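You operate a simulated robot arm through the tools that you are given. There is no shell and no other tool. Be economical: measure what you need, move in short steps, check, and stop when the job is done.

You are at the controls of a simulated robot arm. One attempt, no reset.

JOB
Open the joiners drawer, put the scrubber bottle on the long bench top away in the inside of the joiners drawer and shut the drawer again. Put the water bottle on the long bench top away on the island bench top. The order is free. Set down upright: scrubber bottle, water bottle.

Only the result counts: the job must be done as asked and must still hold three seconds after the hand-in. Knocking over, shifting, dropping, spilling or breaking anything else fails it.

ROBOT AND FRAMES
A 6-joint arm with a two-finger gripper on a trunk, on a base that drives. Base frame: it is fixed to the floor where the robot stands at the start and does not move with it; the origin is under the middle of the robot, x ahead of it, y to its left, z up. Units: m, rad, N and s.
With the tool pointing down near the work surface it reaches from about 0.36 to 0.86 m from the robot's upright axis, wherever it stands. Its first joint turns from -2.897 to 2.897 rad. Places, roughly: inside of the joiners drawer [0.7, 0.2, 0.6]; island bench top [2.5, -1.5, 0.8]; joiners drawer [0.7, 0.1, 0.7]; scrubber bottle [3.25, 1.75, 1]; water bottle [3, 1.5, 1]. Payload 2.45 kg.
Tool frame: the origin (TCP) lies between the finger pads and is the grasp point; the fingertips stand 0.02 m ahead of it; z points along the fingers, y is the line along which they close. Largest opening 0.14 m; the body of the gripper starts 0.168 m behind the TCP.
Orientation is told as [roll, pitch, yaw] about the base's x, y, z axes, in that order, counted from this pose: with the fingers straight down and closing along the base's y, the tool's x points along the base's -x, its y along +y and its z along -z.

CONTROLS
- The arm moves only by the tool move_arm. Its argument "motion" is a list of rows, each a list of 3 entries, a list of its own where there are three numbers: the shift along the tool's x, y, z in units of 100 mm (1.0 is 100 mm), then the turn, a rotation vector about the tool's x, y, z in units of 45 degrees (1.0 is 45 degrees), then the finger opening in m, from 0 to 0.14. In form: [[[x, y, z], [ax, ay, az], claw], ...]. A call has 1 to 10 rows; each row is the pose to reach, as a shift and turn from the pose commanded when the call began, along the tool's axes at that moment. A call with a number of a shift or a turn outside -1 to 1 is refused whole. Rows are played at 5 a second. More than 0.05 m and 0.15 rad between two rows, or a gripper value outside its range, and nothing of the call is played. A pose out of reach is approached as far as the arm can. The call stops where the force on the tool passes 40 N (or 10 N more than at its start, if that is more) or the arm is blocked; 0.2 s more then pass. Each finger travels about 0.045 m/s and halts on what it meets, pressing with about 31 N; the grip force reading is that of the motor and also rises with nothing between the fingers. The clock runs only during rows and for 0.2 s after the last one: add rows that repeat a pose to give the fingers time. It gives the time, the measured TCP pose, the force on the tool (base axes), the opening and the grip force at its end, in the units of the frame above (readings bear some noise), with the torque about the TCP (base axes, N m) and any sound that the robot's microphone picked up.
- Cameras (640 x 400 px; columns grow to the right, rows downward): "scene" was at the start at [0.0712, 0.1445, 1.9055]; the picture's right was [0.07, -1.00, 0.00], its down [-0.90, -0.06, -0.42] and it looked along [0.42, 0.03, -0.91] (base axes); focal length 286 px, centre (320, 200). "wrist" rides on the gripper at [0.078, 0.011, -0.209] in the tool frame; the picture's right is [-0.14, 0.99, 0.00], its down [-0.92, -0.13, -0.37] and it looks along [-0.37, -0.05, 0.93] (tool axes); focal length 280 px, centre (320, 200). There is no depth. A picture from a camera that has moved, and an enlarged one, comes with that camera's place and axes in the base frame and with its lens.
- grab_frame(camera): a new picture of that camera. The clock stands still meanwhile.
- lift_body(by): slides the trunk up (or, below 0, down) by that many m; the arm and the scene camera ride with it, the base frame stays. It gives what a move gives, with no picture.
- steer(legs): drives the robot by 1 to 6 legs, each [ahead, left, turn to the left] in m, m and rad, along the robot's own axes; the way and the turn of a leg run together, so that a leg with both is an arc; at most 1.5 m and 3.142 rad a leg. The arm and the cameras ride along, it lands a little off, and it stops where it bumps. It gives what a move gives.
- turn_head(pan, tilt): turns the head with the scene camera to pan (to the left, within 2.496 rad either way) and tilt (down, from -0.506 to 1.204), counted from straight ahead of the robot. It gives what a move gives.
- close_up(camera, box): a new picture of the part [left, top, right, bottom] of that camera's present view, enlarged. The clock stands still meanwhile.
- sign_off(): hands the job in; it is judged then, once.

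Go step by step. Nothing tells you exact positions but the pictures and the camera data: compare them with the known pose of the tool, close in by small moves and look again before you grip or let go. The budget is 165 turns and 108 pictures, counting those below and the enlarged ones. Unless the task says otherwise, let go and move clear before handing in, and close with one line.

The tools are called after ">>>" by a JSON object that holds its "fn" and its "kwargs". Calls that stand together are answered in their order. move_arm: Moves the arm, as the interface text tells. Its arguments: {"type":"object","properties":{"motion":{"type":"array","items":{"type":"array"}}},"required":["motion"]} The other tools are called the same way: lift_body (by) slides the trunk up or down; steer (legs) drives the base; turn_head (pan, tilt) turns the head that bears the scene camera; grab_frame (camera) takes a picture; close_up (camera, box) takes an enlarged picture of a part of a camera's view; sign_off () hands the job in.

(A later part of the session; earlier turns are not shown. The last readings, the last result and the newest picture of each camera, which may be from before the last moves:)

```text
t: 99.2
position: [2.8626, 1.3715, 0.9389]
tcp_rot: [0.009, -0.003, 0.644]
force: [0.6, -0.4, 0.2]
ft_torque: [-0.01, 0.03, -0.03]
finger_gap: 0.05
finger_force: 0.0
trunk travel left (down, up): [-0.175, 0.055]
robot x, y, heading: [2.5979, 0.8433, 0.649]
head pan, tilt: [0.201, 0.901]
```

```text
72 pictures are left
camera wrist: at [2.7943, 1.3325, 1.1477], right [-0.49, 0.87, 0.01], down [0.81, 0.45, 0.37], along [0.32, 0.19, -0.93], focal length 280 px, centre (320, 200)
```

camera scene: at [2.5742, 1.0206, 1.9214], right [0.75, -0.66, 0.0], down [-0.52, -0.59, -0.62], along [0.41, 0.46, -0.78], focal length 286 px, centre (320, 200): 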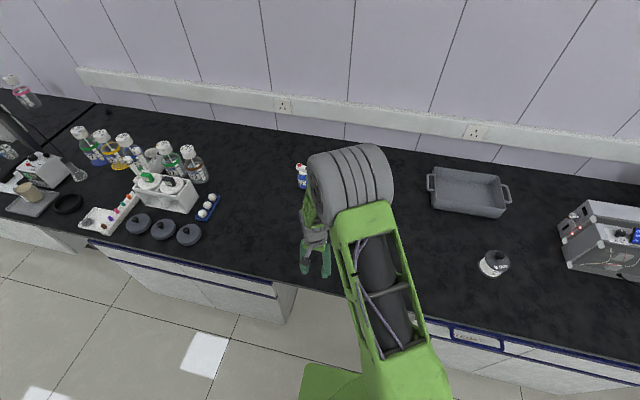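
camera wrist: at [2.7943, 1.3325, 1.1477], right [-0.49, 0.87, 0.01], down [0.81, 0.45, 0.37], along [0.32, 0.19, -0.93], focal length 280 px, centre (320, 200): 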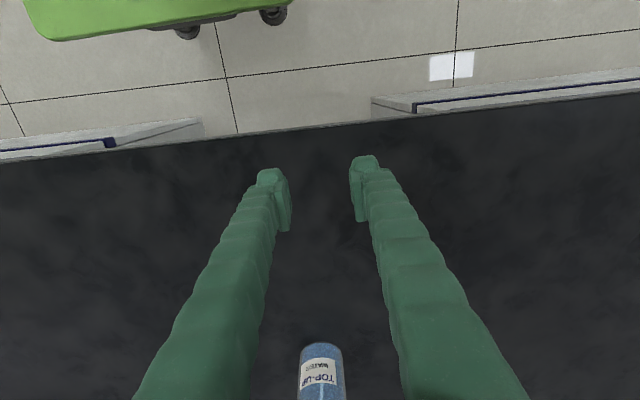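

It's the TOP-UP WATER bottle, straight ahead of the gripper. Raising the arm, opening the fingers, and nudging the base closer.

>>> {"fn": "move_arm", "kwargs": {"motion": [[[0, 0, -0.4], [0, 0, 0], 0.07], [[0, 0, -0.8], [0, 0, 0], 0.09], [[0, 0, -1.0], [0, 0, 0], 0.11], [[0, 0, -1.0], [0, 0, 0], 0.12], [[0, 0, -1.0], [0, 0, 0], 0.12], [[0, 0, -1.0], [0, 0, 0], 0.12]]}}

>>> {"fn": "steer", "kwargs": {"legs": [[0, 0, -0.035], [0.08, 0, 0]]}}

>>> {"fn": "grab_frame", "kwargs": {"camera": "wrist"}}

```text
t: 100.7
position: [2.8643, 1.371, 1.0393]
tcp_rot: [0.007, -0.003, 0.644]
force: [0.4, 1.0, 0.4]
ft_torque: [-0.03, -0.02, 0.0]
finger_gap: 0.1201
finger_force: 0.0
trunk travel left (down, up): [-0.175, 0.055]
robot x, y, heading: [2.6015, 0.8479, 0.645]
head pan, tilt: [0.201, 0.901]
```

```text
t: 102.1
position: [2.9489, 1.4074, 1.039]
tcp_rot: [0.005, -0.002, 0.608]
force: [0.4, 0.7, 0.3]
ft_torque: [-0.05, 0.08, -0.04]
finger_gap: 0.1201
finger_force: 0.0
trunk travel left (down, up): [-0.175, 0.055]
robot x, y, heading: [2.6651, 0.894, 0.607]
head pan, tilt: [0.201, 0.901]
```

```text
71 pictures are left
camera wrist: at [2.8792, 1.3712, 1.2478], right [-0.45, 0.89, 0.01], down [0.83, 0.42, 0.37], along [0.33, 0.17, -0.93], focal length 280 px, centre (320, 200)
```

wrist: 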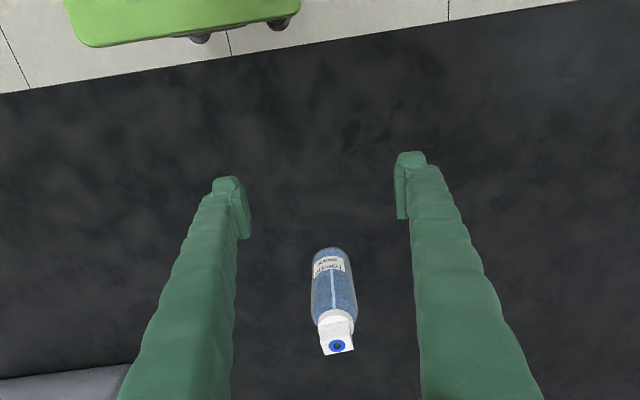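

Bottle centre ≈ [3.123, 1.516], top ≈ 1.005. Moving over it in two steps with tips above the cap.

>>> {"fn": "move_arm", "kwargs": {"motion": [[[0, 0, -0.3], [0, 0, 0], 0.12], [[-0.4, -0.05, -0.4], [0, 0, 0], 0.12], [[-0.8, -0.1, -0.4], [0, 0, 0], 0.12], [[-1.0, -0.1, -0.4], [0, 0, 0], 0.12]]}}

>>> {"fn": "move_arm", "kwargs": {"motion": [[[-0.4, 0, 0], [0, 0, 0], 0.12], [[-0.8, 0, 0], [0, 0, 0], 0.12], [[-1.0, 0, 0], [0, 0, 0], 0.12]]}}

>>> {"fn": "grab_frame", "kwargs": {"camera": "wrist"}}

>>> {"fn": "grab_frame", "kwargs": {"camera": "scene"}}

```text
t: 103.1
position: [3.0373, 1.4556, 1.0801]
tcp_rot: [0.006, -0.004, 0.608]
force: [0.6, 0.7, 0.5]
ft_torque: [-0.03, 0.04, 0.02]
finger_gap: 0.1199
finger_force: 0.0
trunk travel left (down, up): [-0.175, 0.055]
robot x, y, heading: [2.6694, 0.8922, 0.608]
head pan, tilt: [0.201, 0.901]
```

```text
t: 103.9
position: [3.1183, 1.5108, 1.0792]
tcp_rot: [0.008, -0.003, 0.61]
force: [-1.3, 0.6, 0.0]
ft_torque: [-0.03, 0.05, 0.03]
finger_gap: 0.12
finger_force: 0.0
trunk travel left (down, up): [-0.175, 0.055]
robot x, y, heading: [2.6692, 0.8921, 0.616]
head pan, tilt: [0.201, 0.901]
```

```text
70 pictures are left
camera wrist: at [3.0489, 1.4759, 1.2884], right [-0.45, 0.89, 0.01], down [0.83, 0.42, 0.37], along [0.33, 0.17, -0.93], focal length 280 px, centre (320, 200)
```

wrist: 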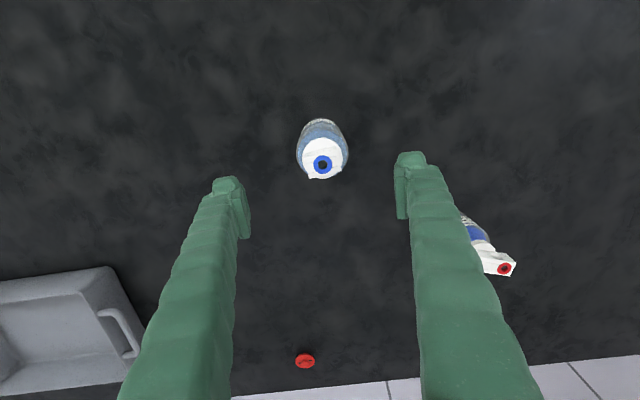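

```text
69 pictures are left
camera scene: at [2.6467, 1.0678, 1.9213], right [0.72, -0.69, 0.0], down [-0.54, -0.57, -0.62], along [0.43, 0.45, -0.78], focal length 286 px, centre (320, 200)
```

scene: 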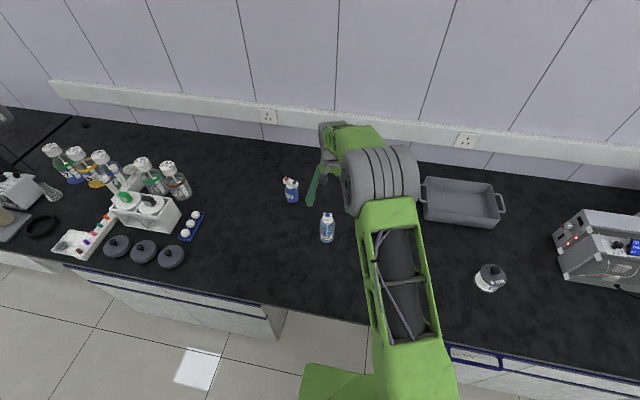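

Well centred over the cap. Descending to mid-body height.

>>> {"fn": "move_arm", "kwargs": {"motion": [[[0.05, 0.05, 0.3], [0, 0, 0], 0.12], [[0.05, 0.05, 0.6], [0, 0, 0], 0.12], [[0.05, 0.05, 0.9], [0, 0, 0], 0.12]]}}

>>> {"fn": "move_arm", "kwargs": {"motion": [[[0, 0, 0.3], [0, 0, 0], 0.12], [[0, 0, 0.6], [0, 0, 0], 0.12], [[0, 0, 0.75], [0, 0, 0], 0.12]]}}

>>> {"fn": "grab_frame", "kwargs": {"camera": "wrist"}}

```text
t: 104.7
position: [3.1122, 1.5146, 0.9921]
tcp_rot: [0.007, -0.003, 0.609]
force: [-0.1, -0.3, 0.6]
ft_torque: [0.0, 0.01, 0.02]
finger_gap: 0.12
finger_force: 0.1
trunk travel left (down, up): [-0.175, 0.055]
robot x, y, heading: [2.6665, 0.892, 0.608]
head pan, tilt: [0.201, 0.901]
```

```text
t: 105.5
position: [3.1097, 1.5167, 0.9172]
tcp_rot: [0.007, -0.003, 0.609]
force: [0.3, 0.1, -0.4]
ft_torque: [-0.01, -0.01, 0.01]
finger_gap: 0.1201
finger_force: 0.0
trunk travel left (down, up): [-0.175, 0.055]
robot x, y, heading: [2.6654, 0.8921, 0.612]
head pan, tilt: [0.201, 0.901]
```

```text
68 pictures are left
camera wrist: at [3.0401, 1.4799, 1.1263], right [-0.45, 0.89, 0.01], down [0.83, 0.42, 0.37], along [0.33, 0.17, -0.93], focal length 280 px, centre (320, 200)
```

wrist: 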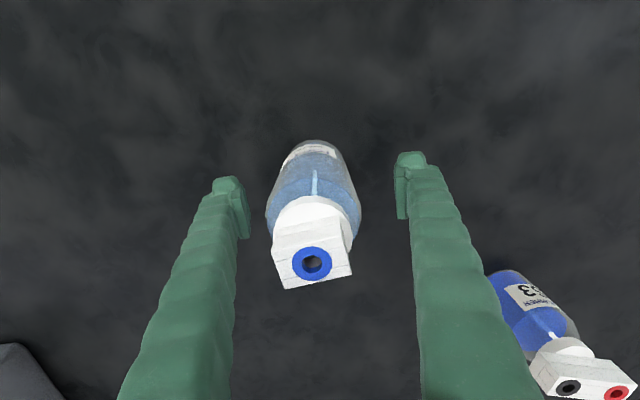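

Bottle centred between the fingers. Closing.

>>> {"fn": "move_arm", "kwargs": {"motion": [[[0, 0, 0], [0, 0, 0], 0.09], [[0, 0, 0], [0, 0, 0], 0.06], [[0, 0, 0], [0, 0, 0], 0.03], [[0, 0, 0], [0, 0, 0], 0.03], [[0, 0, 0], [0, 0, 0], 0.03], [[0, 0, 0], [0, 0, 0], 0.03], [[0, 0, 0], [0, 0, 0], 0.03]]}}

>>> {"fn": "move_arm", "kwargs": {"motion": [[[0, 0, -0.3], [0, 0, 0], 0.03], [[0, 0, -0.6], [0, 0, 0], 0.03], [[0, 0, -0.9], [0, 0, 0], 0.03]]}}

>>> {"fn": "grab_frame", "kwargs": {"camera": "wrist"}}

```text
t: 107.1
position: [3.1115, 1.5168, 0.9186]
tcp_rot: [0.007, -0.004, 0.61]
force: [2.5, -2.7, 2.0]
ft_torque: [0.07, -0.02, -0.02]
finger_gap: 0.064
finger_force: 31.2
trunk travel left (down, up): [-0.175, 0.055]
robot x, y, heading: [2.6653, 0.8912, 0.611]
head pan, tilt: [0.201, 0.901]
```

```text
t: 107.9
position: [3.1082, 1.5138, 1.0064]
tcp_rot: [0.005, -0.003, 0.608]
force: [0.0, 0.2, -6.6]
ft_torque: [0.06, -0.01, 0.05]
finger_gap: 0.064
finger_force: 31.1
trunk travel left (down, up): [-0.175, 0.055]
robot x, y, heading: [2.6628, 0.8948, 0.605]
head pan, tilt: [0.201, 0.901]
```

```text
67 pictures are left
camera wrist: at [3.0387, 1.4777, 1.2148], right [-0.45, 0.89, 0.01], down [0.83, 0.42, 0.37], along [0.33, 0.17, -0.93], focal length 280 px, centre (320, 200)
```

wrist: 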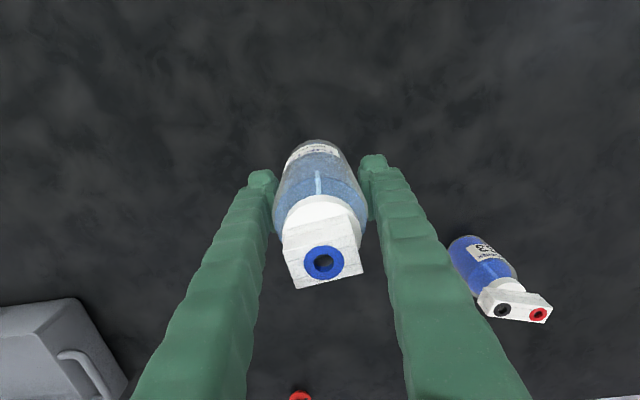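

Grip is firm. Raising, retracting the arm, backing into mid-aisle, sliding left along the aisle and turning about to face the island.

>>> {"fn": "move_arm", "kwargs": {"motion": [[[0, 0, -0.4], [0, 0, 0], 0.03], [[0.3, 0, -0.8], [0, 0, 0], 0.03], [[0.6, 0, -0.9], [0, 0, 0], 0.03], [[0.9, 0, -0.9], [0, 0, 0], 0.03]]}}

>>> {"fn": "move_arm", "kwargs": {"motion": [[[0.4, 0, 0], [0, 0, 0], 0.03], [[0.8, 0, 0], [0, 0, 0], 0.03], [[1.0, 0, 0], [0, 0, 0], 0.03]]}}

>>> {"fn": "move_arm", "kwargs": {"motion": [[[0.3, 0, 0], [0, 0, 0], 0.03], [[0.6, 0, 0], [0, 0, 0], 0.03]]}}

>>> {"fn": "steer", "kwargs": {"legs": [[-0.24, 0, 0], [0, 1.33, 0]]}}

```text
t: 108.9
position: [3.0374, 1.465, 1.094]
tcp_rot: [0.007, -0.004, 0.608]
force: [-0.7, -0.3, -7.4]
ft_torque: [0.08, -0.07, -0.02]
finger_gap: 0.0641
finger_force: 31.1
trunk travel left (down, up): [-0.175, 0.055]
robot x, y, heading: [2.665, 0.893, 0.611]
head pan, tilt: [0.201, 0.901]
```

```text
t: 109.7
position: [2.9532, 1.4041, 1.0953]
tcp_rot: [0.007, -0.003, 0.61]
force: [-0.8, -0.3, -5.7]
ft_torque: [0.02, 0.0, 0.01]
finger_gap: 0.064
finger_force: 30.9
trunk travel left (down, up): [-0.175, 0.055]
robot x, y, heading: [2.6671, 0.891, 0.613]
head pan, tilt: [0.201, 0.901]
```

```text
t: 110.3
position: [2.9053, 1.3706, 1.0967]
tcp_rot: [0.008, -0.003, 0.609]
force: [0.0, -0.3, -6.5]
ft_torque: [0.05, -0.04, -0.02]
finger_gap: 0.0637
finger_force: 31.5
trunk travel left (down, up): [-0.175, 0.055]
robot x, y, heading: [2.6699, 0.8912, 0.605]
head pan, tilt: [0.201, 0.901]
```

```text
t: 123.3
position: [1.9781, 2.3041, 1.094]
tcp_rot: [0.005, -0.003, 0.594]
force: [-0.1, 1.0, -5.9]
ft_torque: [-0.01, -0.05, -0.01]
finger_gap: 0.0639
finger_force: 30.6
trunk travel left (down, up): [-0.175, 0.055]
robot x, y, heading: [1.7313, 1.8282, 0.592]
head pan, tilt: [0.201, 0.901]
```

Turning about to face the island.

>>> {"fn": "steer", "kwargs": {"legs": [[0, 0, 3.141]]}}

>>> {"fn": "turn_head", "kwargs": {"pan": 0.3, "tilt": 1.0}}

>>> {"fn": "grab_frame", "kwargs": {"camera": "scene"}}

>>> {"fn": "grab_frame", "kwargs": {"camera": "wrist"}}

```text
t: 130.8
position: [1.436, 1.3821, 1.0948]
tcp_rot: [0.006, -0.003, -2.65]
force: [-0.3, 0.4, -6.6]
ft_torque: [-0.05, 0.01, 0.02]
finger_gap: 0.063
finger_force: 30.6
trunk travel left (down, up): [-0.175, 0.055]
robot x, y, heading: [1.7325, 1.8323, -2.652]
head pan, tilt: [0.201, 0.901]
```

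```text
t: 131.5
position: [1.4365, 1.3807, 1.0956]
tcp_rot: [0.007, -0.002, -2.651]
force: [0.7, 0.5, -5.5]
ft_torque: [0.0, 0.05, 0.01]
finger_gap: 0.0632
finger_force: 30.6
trunk travel left (down, up): [-0.175, 0.055]
robot x, y, heading: [1.73, 1.8275, -2.644]
head pan, tilt: [0.3, 1.0]
```

```text
66 pictures are left
camera scene: at [1.7395, 1.6509, 1.9142], right [-0.71, 0.7, 0.0], down [0.59, 0.6, -0.54], along [-0.38, -0.38, -0.84], focal length 286 px, centre (320, 200)
```

scene: 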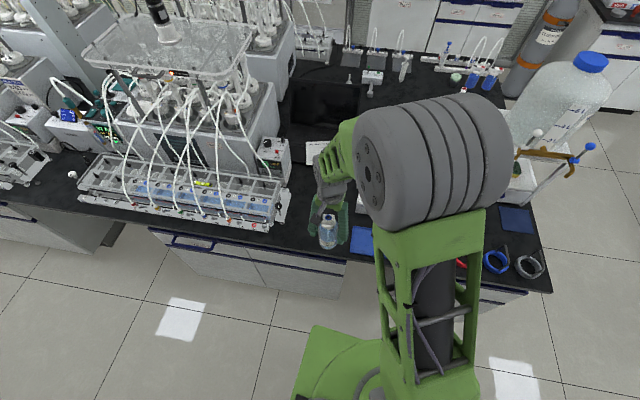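

```text
65 pictures are left
camera wrist: at [1.5108, 1.4107, 1.3035], right [0.35, -0.94, 0.01], down [-0.87, -0.32, 0.37], along [-0.35, -0.13, -0.93], focal length 280 px, centre (320, 200)
```

wrist: 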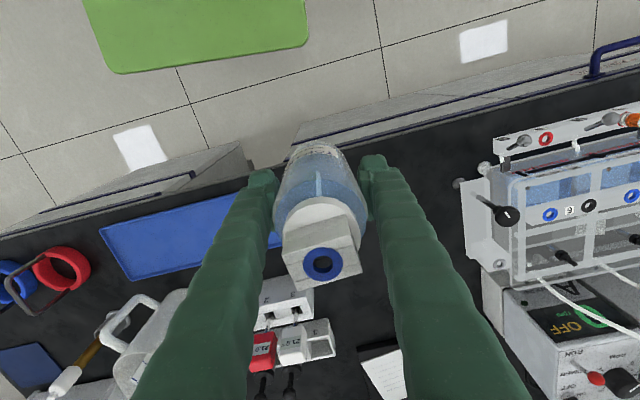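

The clear spot between the blue tray and the rack is at ≈ [1.328, 1.223]. Moving the bottle over it at height.

>>> {"fn": "move_arm", "kwargs": {"motion": [[[-0.4, 0.2, 0], [0, 0, 0], 0.03], [[-0.7, 0.4, 0], [0, 0, 0], 0.03], [[-0.9, 0.6, 0], [0, 0, 0], 0.03]]}}

>>> {"fn": "move_arm", "kwargs": {"motion": [[[-0.4, 0.14, 0.1], [0, 0, 0], 0.03], [[-0.8, 0.27, 0.3], [0, 0, 0], 0.03]]}}

>>> {"fn": "grab_frame", "kwargs": {"camera": "wrist"}}

>>> {"fn": "grab_frame", "kwargs": {"camera": "scene"}}

```text
t: 132.3
position: [1.3865, 1.285, 1.0932]
tcp_rot: [0.006, -0.001, -2.649]
force: [0.0, -0.1, -6.9]
ft_torque: [0.01, -0.01, 0.0]
finger_gap: 0.0633
finger_force: 30.9
trunk travel left (down, up): [-0.175, 0.055]
robot x, y, heading: [1.7346, 1.8258, -2.654]
head pan, tilt: [0.3, 1.0]
```

```text
t: 132.9
position: [1.3267, 1.2226, 1.0637]
tcp_rot: [0.005, -0.002, -2.65]
force: [-1.4, -0.3, -6.5]
ft_torque: [0.03, -0.06, 0.01]
finger_gap: 0.0632
finger_force: 30.9
trunk travel left (down, up): [-0.175, 0.055]
robot x, y, heading: [1.7287, 1.827, -2.651]
head pan, tilt: [0.3, 1.0]
```

```text
64 pictures are left
camera wrist: at [1.4007, 1.2519, 1.272], right [0.35, -0.94, 0.01], down [-0.87, -0.32, 0.37], along [-0.34, -0.13, -0.93], focal length 280 px, centre (320, 200)
```

wrist: 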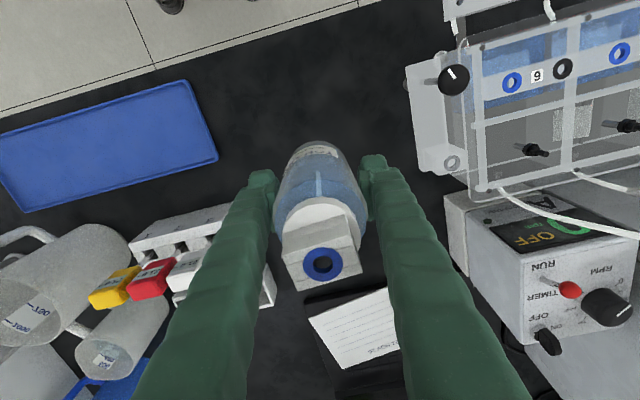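

```text
63 pictures are left
camera scene: at [1.7384, 1.6497, 1.9139], right [-0.71, 0.7, 0.0], down [0.59, 0.6, -0.54], along [-0.38, -0.38, -0.84], focal length 286 px, centre (320, 200)
```

scene: 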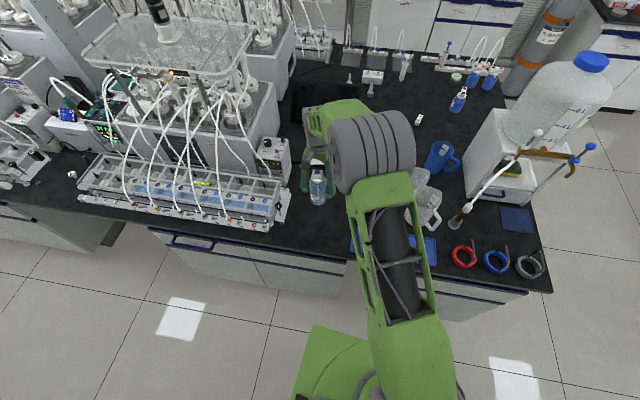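

Clear all round. Descending: first most of the way, then fine steps watching the force.

>>> {"fn": "move_arm", "kwargs": {"motion": [[[0, 0, 0.3], [0, 0, 0], 0.03], [[0, 0, 0.6], [0, 0, 0], 0.03], [[0, 0, 0.9], [0, 0, 0], 0.03]]}}

>>> {"fn": "move_arm", "kwargs": {"motion": [[[0, 0, 0.15], [0, 0, 0], 0.03], [[0, 0, 0.25], [0, 0, 0], 0.03], [[0, 0, 0.33], [0, 0, 0], 0.03]]}}

>>> {"fn": "close_up", "kwargs": {"camera": "scene", "box": [240, 130, 400, 230]}}

```text
t: 133.7
position: [1.3267, 1.2206, 0.9744]
tcp_rot: [0.007, -0.004, -2.649]
force: [-0.8, -0.7, -6.3]
ft_torque: [0.0, -0.03, 0.03]
finger_gap: 0.0634
finger_force: 30.6
trunk travel left (down, up): [-0.175, 0.055]
robot x, y, heading: [1.7322, 1.8312, -2.651]
head pan, tilt: [0.3, 1.0]
```

```text
t: 134.5
position: [1.3269, 1.2224, 0.9424]
tcp_rot: [0.007, -0.003, -2.65]
force: [-0.1, -0.2, -7.0]
ft_torque: [0.0, 0.02, -0.04]
finger_gap: 0.0634
finger_force: 31.6
trunk travel left (down, up): [-0.175, 0.055]
robot x, y, heading: [1.7301, 1.8302, -2.655]
head pan, tilt: [0.3, 1.0]
```

```text
4.00 times, centred on (320, 180) of scene
camera zoom: at [1.7393, 1.6506, 1.9141], right [-0.71, 0.7, 0.0], down [0.59, 0.6, -0.54], along [-0.38, -0.38, -0.84], focal length 1143 px, centre (320, 280)
```

zoom: 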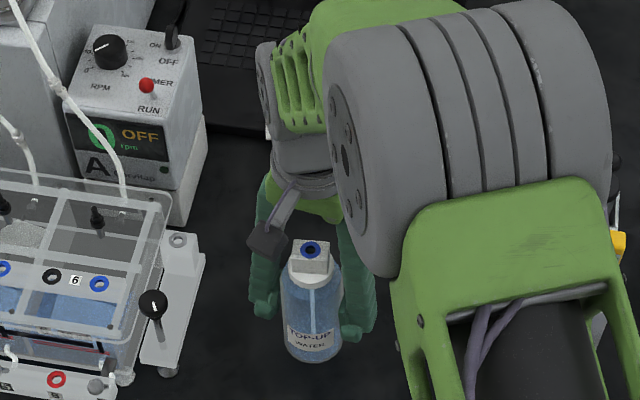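

Going down in millimetre steps.

>>> {"fn": "move_arm", "kwargs": {"motion": [[[0, 0, 0.05], [0, 0, 0], 0.03], [[0, 0, 0.1], [0, 0, 0], 0.03], [[0, 0, 0.14], [0, 0, 0], 0.03]]}}

>>> {"fn": "move_arm", "kwargs": {"motion": [[[0, 0, 0.03], [0, 0, 0], 0.03], [[0, 0, 0.05], [0, 0, 0], 0.03]]}}

>>> {"fn": "move_arm", "kwargs": {"motion": [[[0, 0, 0.03], [0, 0, 0], 0.03], [[0, 0, 0.05], [0, 0, 0], 0.03]]}}

```text
t: 135.3
position: [1.3275, 1.2214, 0.9286]
tcp_rot: [0.007, -0.003, -2.649]
force: [0.2, 0.0, -5.0]
ft_torque: [-0.02, -0.01, -0.02]
finger_gap: 0.0632
finger_force: 31.3
trunk travel left (down, up): [-0.175, 0.055]
robot x, y, heading: [1.7296, 1.8274, -2.648]
head pan, tilt: [0.3, 1.0]
```

```text
t: 135.9
position: [1.3267, 1.2227, 0.9233]
tcp_rot: [0.007, -0.001, -2.647]
force: [0.1, -0.9, -6.1]
ft_torque: [0.0, -0.01, 0.0]
finger_gap: 0.0632
finger_force: 31.3
trunk travel left (down, up): [-0.175, 0.055]
robot x, y, heading: [1.7287, 1.83, -2.652]
head pan, tilt: [0.3, 1.0]
```

```text
t: 136.5
position: [1.328, 1.223, 0.9184]
tcp_rot: [0.005, -0.004, -2.648]
force: [-1.1, 1.8, 0.1]
ft_torque: [-0.04, -0.11, 0.02]
finger_gap: 0.0632
finger_force: 30.5
trunk travel left (down, up): [-0.175, 0.055]
robot x, y, heading: [1.7313, 1.8335, -2.652]
head pan, tilt: [0.3, 1.0]
```

The weight has gone onto the bench. Opening and rising straight up.

>>> {"fn": "move_arm", "kwargs": {"motion": [[[0, 0, 0], [0, 0, 0], 0.075], [[0, 0, 0], [0, 0, 0], 0.09], [[0, 0, 0], [0, 0, 0], 0.1], [[0, 0, 0], [0, 0, 0], 0.1], [[0, 0, 0], [0, 0, 0], 0.1], [[0, 0, -0.3], [0, 0, 0], 0.1], [[0, 0, -0.6], [0, 0, 0], 0.1], [[0, 0, -0.95], [0, 0, 0], 0.1]]}}

>>> {"fn": "move_arm", "kwargs": {"motion": [[[0, 0, -0.3], [0, 0, 0], 0.1], [[0, 0, -0.6], [0, 0, 0], 0.1], [[0, 0, -0.95], [0, 0, 0], 0.1]]}}

>>> {"fn": "grab_frame", "kwargs": {"camera": "wrist"}}

```text
t: 138.3
position: [1.3294, 1.222, 1.0137]
tcp_rot: [0.008, -0.004, -2.649]
force: [-0.4, 0.1, 0.5]
ft_torque: [-0.01, 0.04, 0.01]
finger_gap: 0.1001
finger_force: 0.1
trunk travel left (down, up): [-0.175, 0.055]
robot x, y, heading: [1.7327, 1.8292, -2.649]
head pan, tilt: [0.3, 1.0]
```

```text
t: 139.1
position: [1.3287, 1.2263, 1.1084]
tcp_rot: [0.006, -0.004, -2.649]
force: [0.2, 1.0, -0.1]
ft_torque: [-0.02, 0.04, -0.02]
finger_gap: 0.1001
finger_force: 0.1
trunk travel left (down, up): [-0.175, 0.055]
robot x, y, heading: [1.7326, 1.8303, -2.65]
head pan, tilt: [0.3, 1.0]
```

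```text
61 pictures are left
camera wrist: at [1.4029, 1.2549, 1.3167], right [0.35, -0.94, 0.01], down [-0.87, -0.32, 0.37], along [-0.35, -0.13, -0.93], focal length 280 px, centre (320, 200)
```

wrist: 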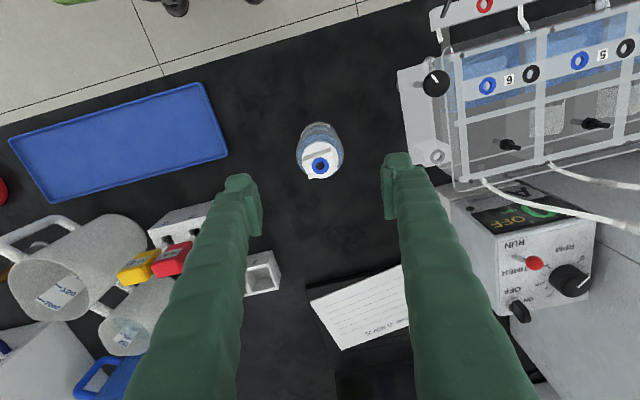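

Water bottle stands on the island. Retracting the arm over the aisle and centring it, then turning back to the long bench.

>>> {"fn": "move_arm", "kwargs": {"motion": [[[0.4, 0, 0], [0, 0, 0], 0.1], [[0.8, 0, 0], [0, 0, 0], 0.1], [[1.0, -0.3, 0], [0, 0, 0], 0.1], [[1.0, -0.7, 0], [0, 0, 0], 0.1], [[1.0, -0.95, 0], [0, 0, 0], 0.1]]}}

>>> {"fn": "move_arm", "kwargs": {"motion": [[[0.3, -0.3, 0], [0, 0, 0], 0.1], [[0.5, -0.6, 0], [0, 0, 0], 0.1], [[0.5, -0.95, 0], [0, 0, 0], 0.1]]}}

>>> {"fn": "move_arm", "kwargs": {"motion": [[[0, -0.4, 0], [0, 0, 0], 0.1], [[0, -0.8, 0], [0, 0, 0], 0.1], [[0, -0.95, 0], [0, 0, 0], 0.1]]}}

>>> {"fn": "steer", "kwargs": {"legs": [[0, 0, -3.02], [0, -0.85, 0]]}}

>>> {"fn": "turn_head", "kwargs": {"pan": 0.0, "tilt": 0.9}}

>>> {"fn": "grab_frame", "kwargs": {"camera": "scene"}}

```text
t: 140.3
position: [1.3716, 1.3588, 1.1094]
tcp_rot: [0.008, -0.004, -2.65]
force: [0.5, 0.0, 0.3]
ft_torque: [-0.04, 0.0, 0.01]
finger_gap: 0.0997
finger_force: 0.1
trunk travel left (down, up): [-0.175, 0.055]
robot x, y, heading: [1.7301, 1.83, -2.651]
head pan, tilt: [0.3, 1.0]
```

```text
t: 141.1
position: [1.3676, 1.466, 1.1081]
tcp_rot: [0.007, -0.003, -2.65]
force: [0.1, -0.1, 1.1]
ft_torque: [-0.04, -0.03, -0.02]
finger_gap: 0.0996
finger_force: 0.0
trunk travel left (down, up): [-0.175, 0.055]
robot x, y, heading: [1.73, 1.8288, -2.648]
head pan, tilt: [0.3, 1.0]
```

```text
t: 141.9
position: [1.3252, 1.5485, 1.1051]
tcp_rot: [0.008, -0.004, -2.649]
force: [-0.2, 0.1, 0.4]
ft_torque: [-0.01, 0.05, -0.02]
finger_gap: 0.1
finger_force: 0.0
trunk travel left (down, up): [-0.175, 0.055]
robot x, y, heading: [1.7335, 1.8315, -2.651]
head pan, tilt: [0.3, 1.0]
```

```text
t: 156.5
position: [2.6109, 1.5492, 1.1055]
tcp_rot: [0.006, -0.003, 0.7]
force: [1.0, -0.2, -0.4]
ft_torque: [0.02, 0.04, 0.01]
finger_gap: 0.1004
finger_force: 0.1
trunk travel left (down, up): [-0.175, 0.055]
robot x, y, heading: [2.274, 1.1862, 0.707]
head pan, tilt: [0.3, 1.0]
```

```text
t: 157.3
position: [2.6106, 1.5493, 1.1051]
tcp_rot: [0.006, -0.003, 0.704]
force: [-0.6, 0.4, 0.1]
ft_torque: [-0.03, -0.03, -0.02]
finger_gap: 0.1
finger_force: 0.1
trunk travel left (down, up): [-0.175, 0.055]
robot x, y, heading: [2.2761, 1.1885, 0.7]
head pan, tilt: [0.0, 0.901]
```

```text
60 pictures are left
camera scene: at [2.2485, 1.3523, 1.9214], right [0.65, -0.76, 0.0], down [-0.6, -0.51, -0.62], along [0.47, 0.4, -0.78], focal length 286 px, centre (320, 200)
```

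scene: 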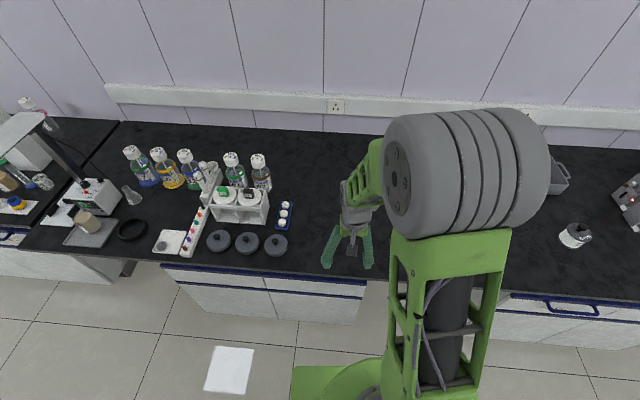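

Correcting heading, lining up with the scrubber bottle and moving closer.

>>> {"fn": "steer", "kwargs": {"legs": [[0, 0, -0.09], [0, -0.075, 0], [0.17, 0, 0]]}}

>>> {"fn": "move_arm", "kwargs": {"motion": [[[0, 0, 0], [0, -0.15, 0], 0.1], [[0, 0, 0], [0, -0.3, 0], 0.1], [[0, 0, 0], [0, -0.45, 0], 0.1], [[0, 0, 0], [0, -0.556, 0], 0.1]]}}

>>> {"fn": "grab_frame", "kwargs": {"camera": "wrist"}}

```text
t: 160.2
position: [2.8218, 1.5523, 1.1055]
tcp_rot: [0.005, -0.002, 0.616]
force: [0.5, -0.6, -0.7]
ft_torque: [-0.04, 0.06, -0.01]
finger_gap: 0.0999
finger_force: 0.1
trunk travel left (down, up): [-0.175, 0.055]
robot x, y, heading: [2.4499, 1.2258, 0.612]
head pan, tilt: [0.0, 0.901]
```

```text
t: 161.2
position: [2.8234, 1.5496, 1.1051]
tcp_rot: [-0.003, -0.31, 0.617]
force: [0.0, -0.2, 0.3]
ft_torque: [0.02, -0.03, 0.0]
finger_gap: 0.1
finger_force: 0.1
out of reach, approached as far as the arm can: row 3, 4
trunk travel left (down, up): [-0.175, 0.055]
robot x, y, heading: [2.4532, 1.2208, 0.615]
head pan, tilt: [0.0, 0.901]
```

```text
59 pictures are left
camera wrist: at [2.7038, 1.4799, 1.2811], right [-0.46, 0.88, 0.04], down [0.7, 0.34, 0.63], along [0.55, 0.32, -0.77], focal length 280 px, centre (320, 200)
```

wrist: 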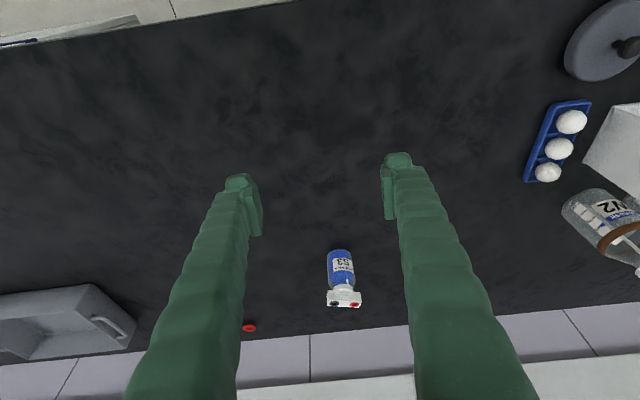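

Scrubber centre ≈ [3.16, 1.793], top ≈ 0.965, straight ahead. Moving in at height with wider fingers.

>>> {"fn": "steer", "kwargs": {"legs": [[0.03, 0, 0]]}}

>>> {"fn": "move_arm", "kwargs": {"motion": [[[-0.4, 0, 0.25], [0, 0, 0], 0.12], [[-0.8, 0, 0.5], [0, 0, 0], 0.12]]}}

>>> {"fn": "move_arm", "kwargs": {"motion": [[[-0.4, 0, 0.25], [0, 0, 0], 0.12], [[-0.8, 0, 0.5], [0, 0, 0], 0.12]]}}

>>> {"fn": "grab_frame", "kwargs": {"camera": "wrist"}}

```text
t: 162.0
position: [2.8498, 1.5684, 1.1054]
tcp_rot: [-0.004, -0.309, 0.617]
force: [1.6, 0.3, -0.1]
ft_torque: [-0.07, 0.09, -0.01]
finger_gap: 0.1002
finger_force: 0.1
trunk travel left (down, up): [-0.175, 0.055]
robot x, y, heading: [2.4758, 1.2372, 0.615]
head pan, tilt: [0.0, 0.901]
```

```text
t: 162.6
position: [2.922, 1.6201, 1.0862]
tcp_rot: [-0.005, -0.309, 0.616]
force: [0.2, -0.6, -0.3]
ft_torque: [-0.07, 0.02, -0.01]
finger_gap: 0.1201
finger_force: 0.0
trunk travel left (down, up): [-0.175, 0.055]
robot x, y, heading: [2.4768, 1.2404, 0.613]
head pan, tilt: [0.0, 0.901]
```

```text
t: 163.2
position: [2.9983, 1.6739, 1.059]
tcp_rot: [-0.006, -0.309, 0.616]
force: [-0.3, -0.3, -0.3]
ft_torque: [0.01, 0.03, 0.02]
finger_gap: 0.12
finger_force: 0.0
trunk travel left (down, up): [-0.175, 0.055]
robot x, y, heading: [2.4757, 1.2398, 0.619]
head pan, tilt: [0.0, 0.901]
```

```text
58 pictures are left
camera wrist: at [2.8793, 1.6038, 1.2351], right [-0.46, 0.88, 0.04], down [0.7, 0.34, 0.63], along [0.55, 0.32, -0.77], focal length 280 px, centre (320, 200)
```

wrist: 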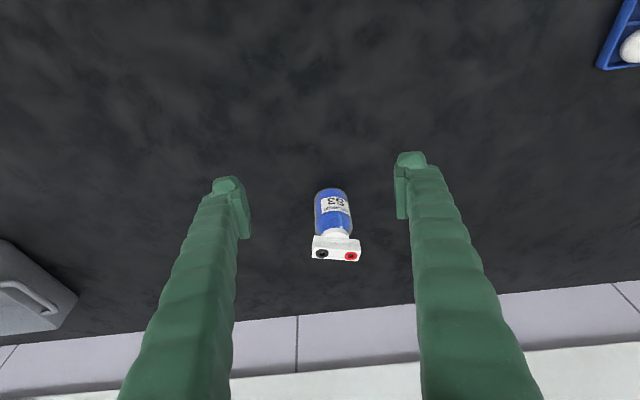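

Continuing forward to directly above the bottle.

>>> {"fn": "move_arm", "kwargs": {"motion": [[[-0.45, 0.02, 0.15], [0, 0, 0], 0.12], [[-0.93, 0.04, 0.3], [0, 0, 0], 0.12]]}}

>>> {"fn": "move_arm", "kwargs": {"motion": [[[-0.45, 0, 0.15], [0, 0, 0], 0.12], [[-0.93, 0, 0.3], [0, 0, 0], 0.12]]}}

>>> {"fn": "grab_frame", "kwargs": {"camera": "wrist"}}

```text
refused: row 2 steps farther than a row can; nothing moved
```

```text
refused: row 2 steps farther than a row can; nothing moved
```

```text
57 pictures are left
camera wrist: at [2.8793, 1.6038, 1.2351], right [-0.46, 0.88, 0.04], down [0.7, 0.34, 0.63], along [0.55, 0.32, -0.77], focal length 280 px, centre (320, 200)
```

wrist: 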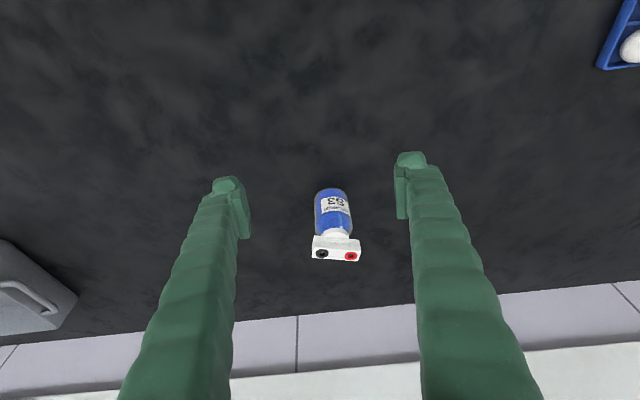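

The step was slightly too long per row; repeating in three rows each.

>>> {"fn": "move_arm", "kwargs": {"motion": [[[-0.31, 0.02, 0.1], [0, 0, 0], 0.12], [[-0.62, 0.04, 0.2], [0, 0, 0], 0.12], [[-0.93, 0.04, 0.3], [0, 0, 0], 0.12]]}}

>>> {"fn": "move_arm", "kwargs": {"motion": [[[-0.31, 0, 0.1], [0, 0, 0], 0.12], [[-0.62, 0, 0.2], [0, 0, 0], 0.12], [[-0.93, 0, 0.3], [0, 0, 0], 0.12]]}}

>>> {"fn": "grab_frame", "kwargs": {"camera": "wrist"}}

```text
t: 164.0
position: [3.0739, 1.7342, 1.0589]
tcp_rot: [-0.005, -0.308, 0.615]
force: [0.1, 0.2, -0.5]
ft_torque: [-0.02, -0.01, -0.01]
finger_gap: 0.12
finger_force: 0.0
trunk travel left (down, up): [-0.175, 0.055]
robot x, y, heading: [2.4812, 1.2382, 0.615]
head pan, tilt: [0.0, 0.901]
```

```text
t: 164.8
position: [3.1546, 1.7906, 1.0619]
tcp_rot: [-0.005, -0.308, 0.615]
force: [-0.1, 0.1, 0.7]
ft_torque: [-0.05, 0.04, 0.01]
finger_gap: 0.1201
finger_force: 0.0
trunk travel left (down, up): [-0.175, 0.055]
robot x, y, heading: [2.4792, 1.2404, 0.618]
head pan, tilt: [0.0, 0.901]
```

```text
56 pictures are left
camera wrist: at [3.0346, 1.7204, 1.2356], right [-0.46, 0.88, 0.04], down [0.7, 0.34, 0.63], along [0.55, 0.32, -0.77], focal length 280 px, centre (320, 200)
```

wrist: 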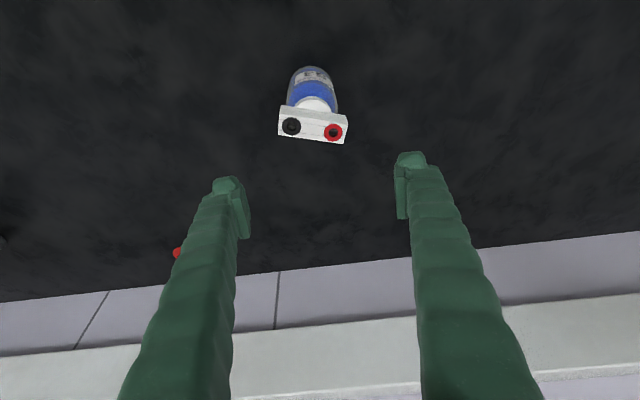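

Centred. Descending vertically to mid-body height.

>>> {"fn": "move_arm", "kwargs": {"motion": [[[0.14, 0, 0.37], [0, 0, 0], 0.12], [[0.28, 0, 0.75], [0, 0, 0], 0.12]]}}

>>> {"fn": "move_arm", "kwargs": {"motion": [[[0.14, 0, 0.37], [0, 0, 0], 0.12], [[0.28, 0, 0.75], [0, 0, 0], 0.12]]}}

>>> {"fn": "grab_frame", "kwargs": {"camera": "wrist"}}

```text
t: 165.4
position: [3.1537, 1.7858, 0.9809]
tcp_rot: [-0.006, -0.311, 0.617]
force: [0.5, 0.1, 0.4]
ft_torque: [-0.03, 0.03, 0.01]
finger_gap: 0.1202
finger_force: 0.0
trunk travel left (down, up): [-0.175, 0.055]
robot x, y, heading: [2.4794, 1.2416, 0.618]
head pan, tilt: [0.0, 0.901]
```

```text
t: 166.0
position: [3.1474, 1.785, 0.9008]
tcp_rot: [-0.006, -0.31, 0.615]
force: [0.5, -0.2, 0.6]
ft_torque: [-0.02, 0.01, -0.02]
finger_gap: 0.1202
finger_force: 0.1
trunk travel left (down, up): [-0.175, 0.055]
robot x, y, heading: [2.4802, 1.2414, 0.621]
head pan, tilt: [0.0, 0.901]
```

```text
55 pictures are left
camera wrist: at [3.0284, 1.7155, 1.0747], right [-0.46, 0.88, 0.04], down [0.7, 0.34, 0.63], along [0.55, 0.32, -0.77], focal length 280 px, centre (320, 200)
```

wrist: 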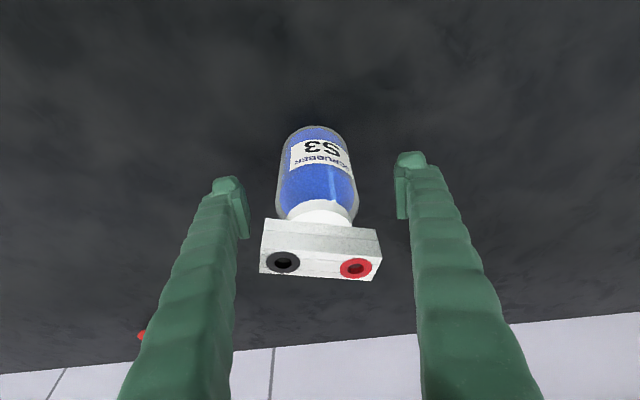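

It reads SCRUBBER. The cap block is wider than the body along the closing line, so I'll grip its flat ends: rising 5 cm and closing.

>>> {"fn": "move_arm", "kwargs": {"motion": [[[-0.08, 0, -0.24], [0, 0, 0], 0.12], [[-0.15, 0, -0.48], [0, 0, 0], 0.11], [[-0.15, 0, -0.48], [0, 0, 0], 0.1], [[-0.15, 0, -0.48], [0, 0, 0], 0.1]]}}

>>> {"fn": "grab_frame", "kwargs": {"camera": "wrist"}}

```text
t: 167.0
position: [3.1472, 1.7845, 0.9488]
tcp_rot: [-0.005, -0.31, 0.617]
force: [-0.3, 0.8, -0.2]
ft_torque: [0.01, 0.01, 0.03]
finger_gap: 0.1002
finger_force: 0.1
trunk travel left (down, up): [-0.175, 0.055]
robot x, y, heading: [2.482, 1.2417, 0.618]
head pan, tilt: [0.0, 0.901]
```

```text
54 pictures are left
camera wrist: at [3.0279, 1.7145, 1.1239], right [-0.46, 0.88, 0.04], down [0.7, 0.34, 0.63], along [0.55, 0.32, -0.77], focal length 280 px, centre (320, 200)
```

wrist: 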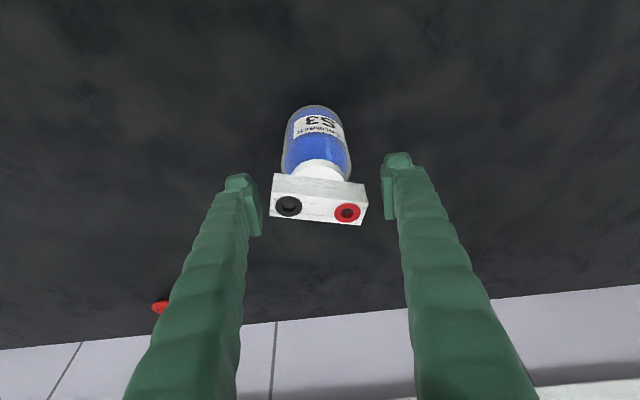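

The cap block is skewed about 13° to the fingers; aligning the tool yaw before closing.

>>> {"fn": "move_arm", "kwargs": {"motion": [[[0, 0, 0], [0, 0, 0.15], 0.1], [[0, 0, 0], [0, 0, 0.29], 0.1]]}}

>>> {"fn": "grab_frame", "kwargs": {"camera": "wrist"}}

```text
t: 167.6
position: [3.148, 1.7844, 0.9486]
tcp_rot: [0.069, -0.299, 0.377]
force: [0.4, -0.3, -0.8]
ft_torque: [-0.01, 0.0, 0.01]
finger_gap: 0.1001
finger_force: 0.1
trunk travel left (down, up): [-0.175, 0.055]
robot x, y, heading: [2.4803, 1.2415, 0.62]
head pan, tilt: [0.0, 0.901]
```

```text
53 pictures are left
camera wrist: at [3.0226, 1.7312, 1.1254], right [-0.26, 0.96, 0.11], down [0.77, 0.14, 0.62], along [0.58, 0.24, -0.78], focal length 280 px, centre (320, 200)
```

wrist: 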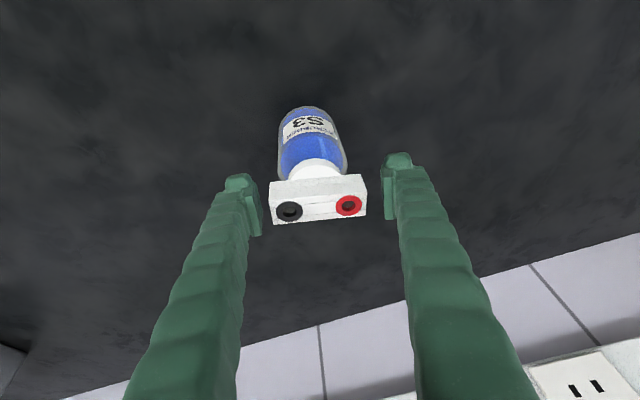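

Aligned. Closing on the cap and checking.

>>> {"fn": "move_arm", "kwargs": {"motion": [[[0, 0, 0], [0, 0, 0], 0.08], [[0, 0, 0], [0, 0, 0], 0.06], [[0, 0, 0], [0, 0, 0], 0.045], [[0, 0, 0], [0, 0, 0], 0.045], [[0, 0, 0], [0, 0, 0], 0.045], [[0, 0, 0], [0, 0, 0], 0.045]]}}

>>> {"fn": "grab_frame", "kwargs": {"camera": "wrist"}}

```text
t: 169.0
position: [3.1482, 1.7842, 0.9488]
tcp_rot: [0.069, -0.304, 0.377]
force: [0.7, -0.4, 0.0]
ft_torque: [0.04, -0.03, 0.01]
finger_gap: 0.0736
finger_force: 31.2
trunk travel left (down, up): [-0.175, 0.055]
robot x, y, heading: [2.478, 1.2424, 0.617]
head pan, tilt: [0.0, 0.901]
```

```text
52 pictures are left
camera wrist: at [3.0227, 1.731, 1.1254], right [-0.26, 0.96, 0.11], down [0.77, 0.14, 0.62], along [0.58, 0.24, -0.78], focal length 280 px, centre (320, 200)
```

wrist: 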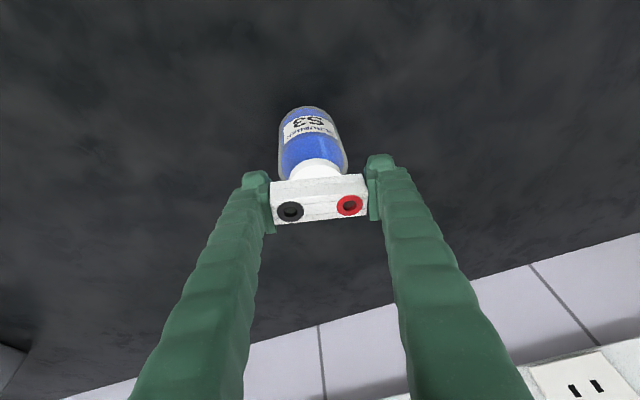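

Firm grip at gap 0.0736. Lifting gently and checking.

>>> {"fn": "move_arm", "kwargs": {"motion": [[[-0.08, 0.02, -0.24], [0, 0, 0], 0.045], [[-0.15, 0.035, -0.48], [0, 0, 0], 0.045], [[-0.24, 0.055, -0.76], [0, 0, 0], 0.045], [[-0.3, 0.07, -0.95], [0, 0, 0], 0.045]]}}

>>> {"fn": "grab_frame", "kwargs": {"camera": "wrist"}}

```text
t: 170.0
position: [3.1503, 1.7862, 1.0492]
tcp_rot: [0.07, -0.303, 0.377]
force: [-0.3, 0.6, -4.8]
ft_torque: [0.04, -0.05, 0.03]
finger_gap: 0.0736
finger_force: 31.1
trunk travel left (down, up): [-0.175, 0.055]
robot x, y, heading: [2.4788, 1.2399, 0.614]
head pan, tilt: [0.0, 0.901]
```

```text
51 pictures are left
camera wrist: at [3.0234, 1.7328, 1.2258], right [-0.26, 0.96, 0.1], down [0.77, 0.14, 0.62], along [0.58, 0.24, -0.78], focal length 280 px, centre (320, 200)
```

wrist: 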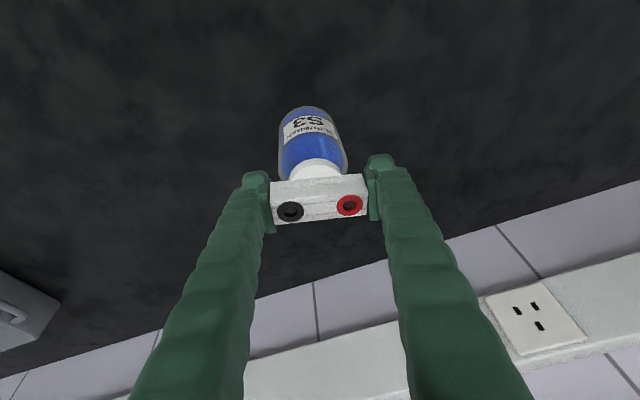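

No slip. Retracting the arm toward the robot with some extra height.

>>> {"fn": "move_arm", "kwargs": {"motion": [[[0.29, -0.07, -0.165], [0, 0, 0], 0.045], [[0.58, -0.13, -0.33], [0, 0, 0], 0.045], [[0.867, -0.2, -0.495], [0, 0, 0], 0.045]]}}

>>> {"fn": "move_arm", "kwargs": {"motion": [[[0.29, -0.07, -0.165], [0, 0, 0], 0.045], [[0.58, -0.13, -0.33], [0, 0, 0], 0.045], [[0.867, -0.2, -0.495], [0, 0, 0], 0.045]]}}

>>> {"fn": "move_arm", "kwargs": {"motion": [[[0.29, -0.07, -0.165], [0, 0, 0], 0.045], [[0.58, -0.13, -0.33], [0, 0, 0], 0.045], [[0.867, -0.2, -0.495], [0, 0, 0], 0.045]]}}

>>> {"fn": "steer", "kwargs": {"legs": [[-0.25, 0, 0], [0, 0, -1.57]]}}

```text
t: 170.8
position: [3.0661, 1.7265, 1.0706]
tcp_rot: [0.068, -0.304, 0.379]
force: [0.3, -0.3, -4.2]
ft_torque: [0.06, -0.07, -0.02]
finger_gap: 0.0737
finger_force: 30.9
trunk travel left (down, up): [-0.175, 0.055]
robot x, y, heading: [2.4771, 1.2419, 0.616]
head pan, tilt: [0.0, 0.901]
```

```text
t: 171.6
position: [2.985, 1.67, 1.0922]
tcp_rot: [0.069, -0.303, 0.378]
force: [0.3, 0.2, -4.7]
ft_torque: [0.03, -0.02, -0.01]
finger_gap: 0.074
finger_force: 31.1
trunk travel left (down, up): [-0.175, 0.055]
robot x, y, heading: [2.4762, 1.2394, 0.621]
head pan, tilt: [0.0, 0.901]
```

```text
t: 172.4
position: [2.9016, 1.6124, 1.1133]
tcp_rot: [0.069, -0.305, 0.375]
force: [-1.4, -0.7, -3.8]
ft_torque: [0.03, -0.04, 0.03]
finger_gap: 0.074
finger_force: 31.0
trunk travel left (down, up): [-0.175, 0.055]
robot x, y, heading: [2.4787, 1.2442, 0.62]
head pan, tilt: [0.0, 0.901]
```

```text
t: 178.0
position: [2.6583, 0.6821, 1.1125]
tcp_rot: [0.069, -0.301, -1.159]
force: [-0.4, -0.7, -4.6]
ft_torque: [-0.03, -0.02, 0.02]
finger_gap: 0.0734
finger_force: 30.8
trunk travel left (down, up): [-0.175, 0.055]
robot x, y, heading: [2.2756, 1.0942, -0.921]
head pan, tilt: [0.0, 0.901]
```

Turned along the aisle. Backing out of the aisle in two stages.

>>> {"fn": "steer", "kwargs": {"legs": [[0, 0, -0.034], [-1.2, 0, 0]]}}

```text
t: 184.6
position: [1.9445, 1.6565, 1.1135]
tcp_rot: [0.069, -0.302, -1.234]
force: [0.0, 0.3, -4.4]
ft_torque: [-0.05, -0.02, -0.03]
finger_gap: 0.0735
finger_force: 31.5
trunk travel left (down, up): [-0.175, 0.055]
robot x, y, heading: [1.5935, 2.0936, -0.993]
head pan, tilt: [0.0, 0.901]
```

>>> {"fn": "steer", "kwargs": {"legs": [[0, 0, 0.038], [-1.2, 0, 0], [0, -1.2, 0]]}}

```text
t: 201.6
position: [0.2682, 1.9227, 1.1116]
tcp_rot: [0.067, -0.302, -1.199]
force: [0.2, -1.1, -4.5]
ft_torque: [-0.01, -0.02, 0.01]
finger_gap: 0.0731
finger_force: 30.9
trunk travel left (down, up): [-0.175, 0.055]
robot x, y, heading: [-0.1, 2.3484, -0.958]
head pan, tilt: [0.0, 0.901]
```

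>>> {"fn": "steer", "kwargs": {"legs": [[0, -1.22, 0]]}}

```text
t: 212.8
position: [-0.736, 1.1988, 1.1122]
tcp_rot: [0.068, -0.302, -1.173]
force: [0.2, 0.1, -4.0]
ft_torque: [-0.02, -0.02, 0.0]
finger_gap: 0.073
finger_force: 31.3
trunk travel left (down, up): [-0.175, 0.055]
robot x, y, heading: [-1.1142, 1.6187, -0.934]
head pan, tilt: [0.0, 0.901]
```

Forward along the island front toward the open drawer.

>>> {"fn": "steer", "kwargs": {"legs": [[0, -0.02, -0.021], [1.2, 0, 0]]}}

>>> {"fn": "turn_head", "kwargs": {"pan": 0.45, "tilt": 0.9}}

>>> {"fn": "grab_frame", "kwargs": {"camera": "scene"}}

```text
t: 219.5
position: [-0.0139, 0.2141, 1.1125]
tcp_rot: [0.067, -0.303, -1.153]
force: [0.4, 0.1, -5.1]
ft_torque: [-0.03, -0.01, 0.02]
finger_gap: 0.0729
finger_force: 31.0
trunk travel left (down, up): [-0.175, 0.055]
robot x, y, heading: [-0.4072, 0.6242, -0.907]
head pan, tilt: [0.0, 0.901]
```

```text
t: 220.4
position: [-0.0145, 0.2143, 1.1111]
tcp_rot: [0.068, -0.302, -1.152]
force: [1.5, 0.5, -4.6]
ft_torque: [-0.04, -0.06, -0.01]
finger_gap: 0.0731
finger_force: 30.9
trunk travel left (down, up): [-0.175, 0.055]
robot x, y, heading: [-0.4044, 0.6245, -0.908]
head pan, tilt: [0.45, 0.901]
```

```text
50 pictures are left
camera scene: at [-0.2184, 0.6675, 1.9214], right [-0.45, -0.9, 0.0], down [-0.7, 0.35, -0.62], along [0.56, -0.28, -0.78], focal length 286 px, centre (320, 200)
```

scene: 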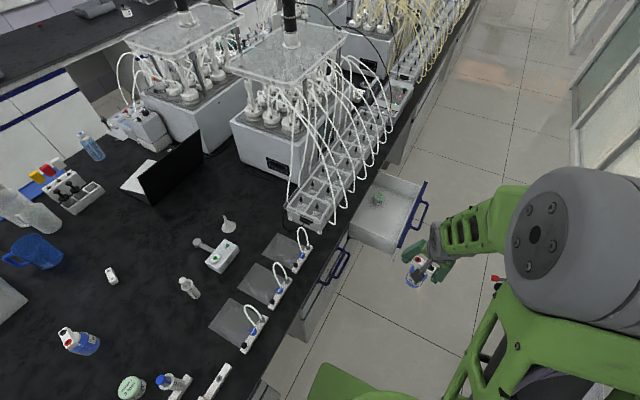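

The water bottle stands well on the island. Aligning heading and moving up to the drawer.

>>> {"fn": "steer", "kwargs": {"legs": [[0, 0, -0.047], [0.36, 0, 0]]}}

>>> {"fn": "grab_frame", "kwargs": {"camera": "scene"}}

>>> {"fn": "grab_frame", "kwargs": {"camera": "wrist"}}

```text
t: 223.1
position: [0.1782, -0.0909, 1.1117]
tcp_rot: [0.069, -0.301, -1.189]
force: [0.1, 1.0, -4.1]
ft_torque: [-0.02, 0.0, 0.0]
finger_gap: 0.0728
finger_force: 31.5
trunk travel left (down, up): [-0.175, 0.055]
robot x, y, heading: [-0.1991, 0.3328, -0.946]
head pan, tilt: [0.45, 0.901]
```

```text
49 pictures are left
camera scene: at [-0.0089, 0.3683, 1.9213], right [-0.48, -0.88, 0.0], down [-0.69, 0.37, -0.62], along [0.55, -0.3, -0.78], focal length 286 px, centre (320, 200)
```

scene: 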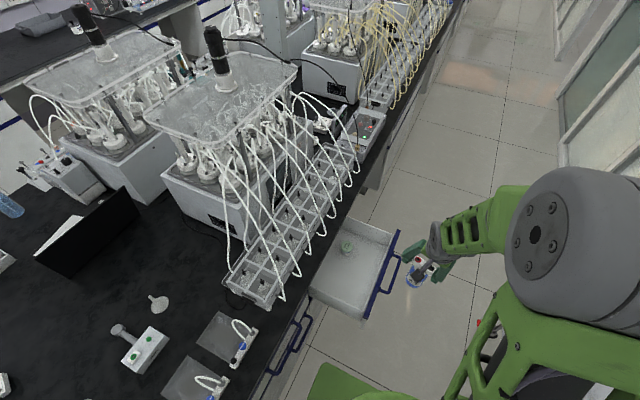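

```text
48 pictures are left
camera wrist: at [0.1252, 0.0351, 1.288], right [0.96, 0.27, 0.1], down [0.15, -0.77, 0.62], along [0.24, -0.58, -0.78], focal length 280 px, centre (320, 200)
```

wrist: 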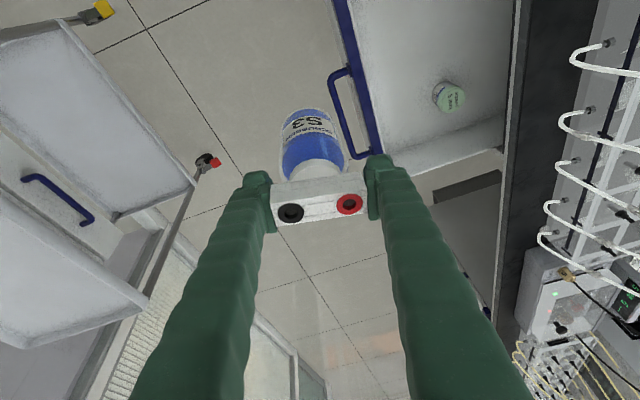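

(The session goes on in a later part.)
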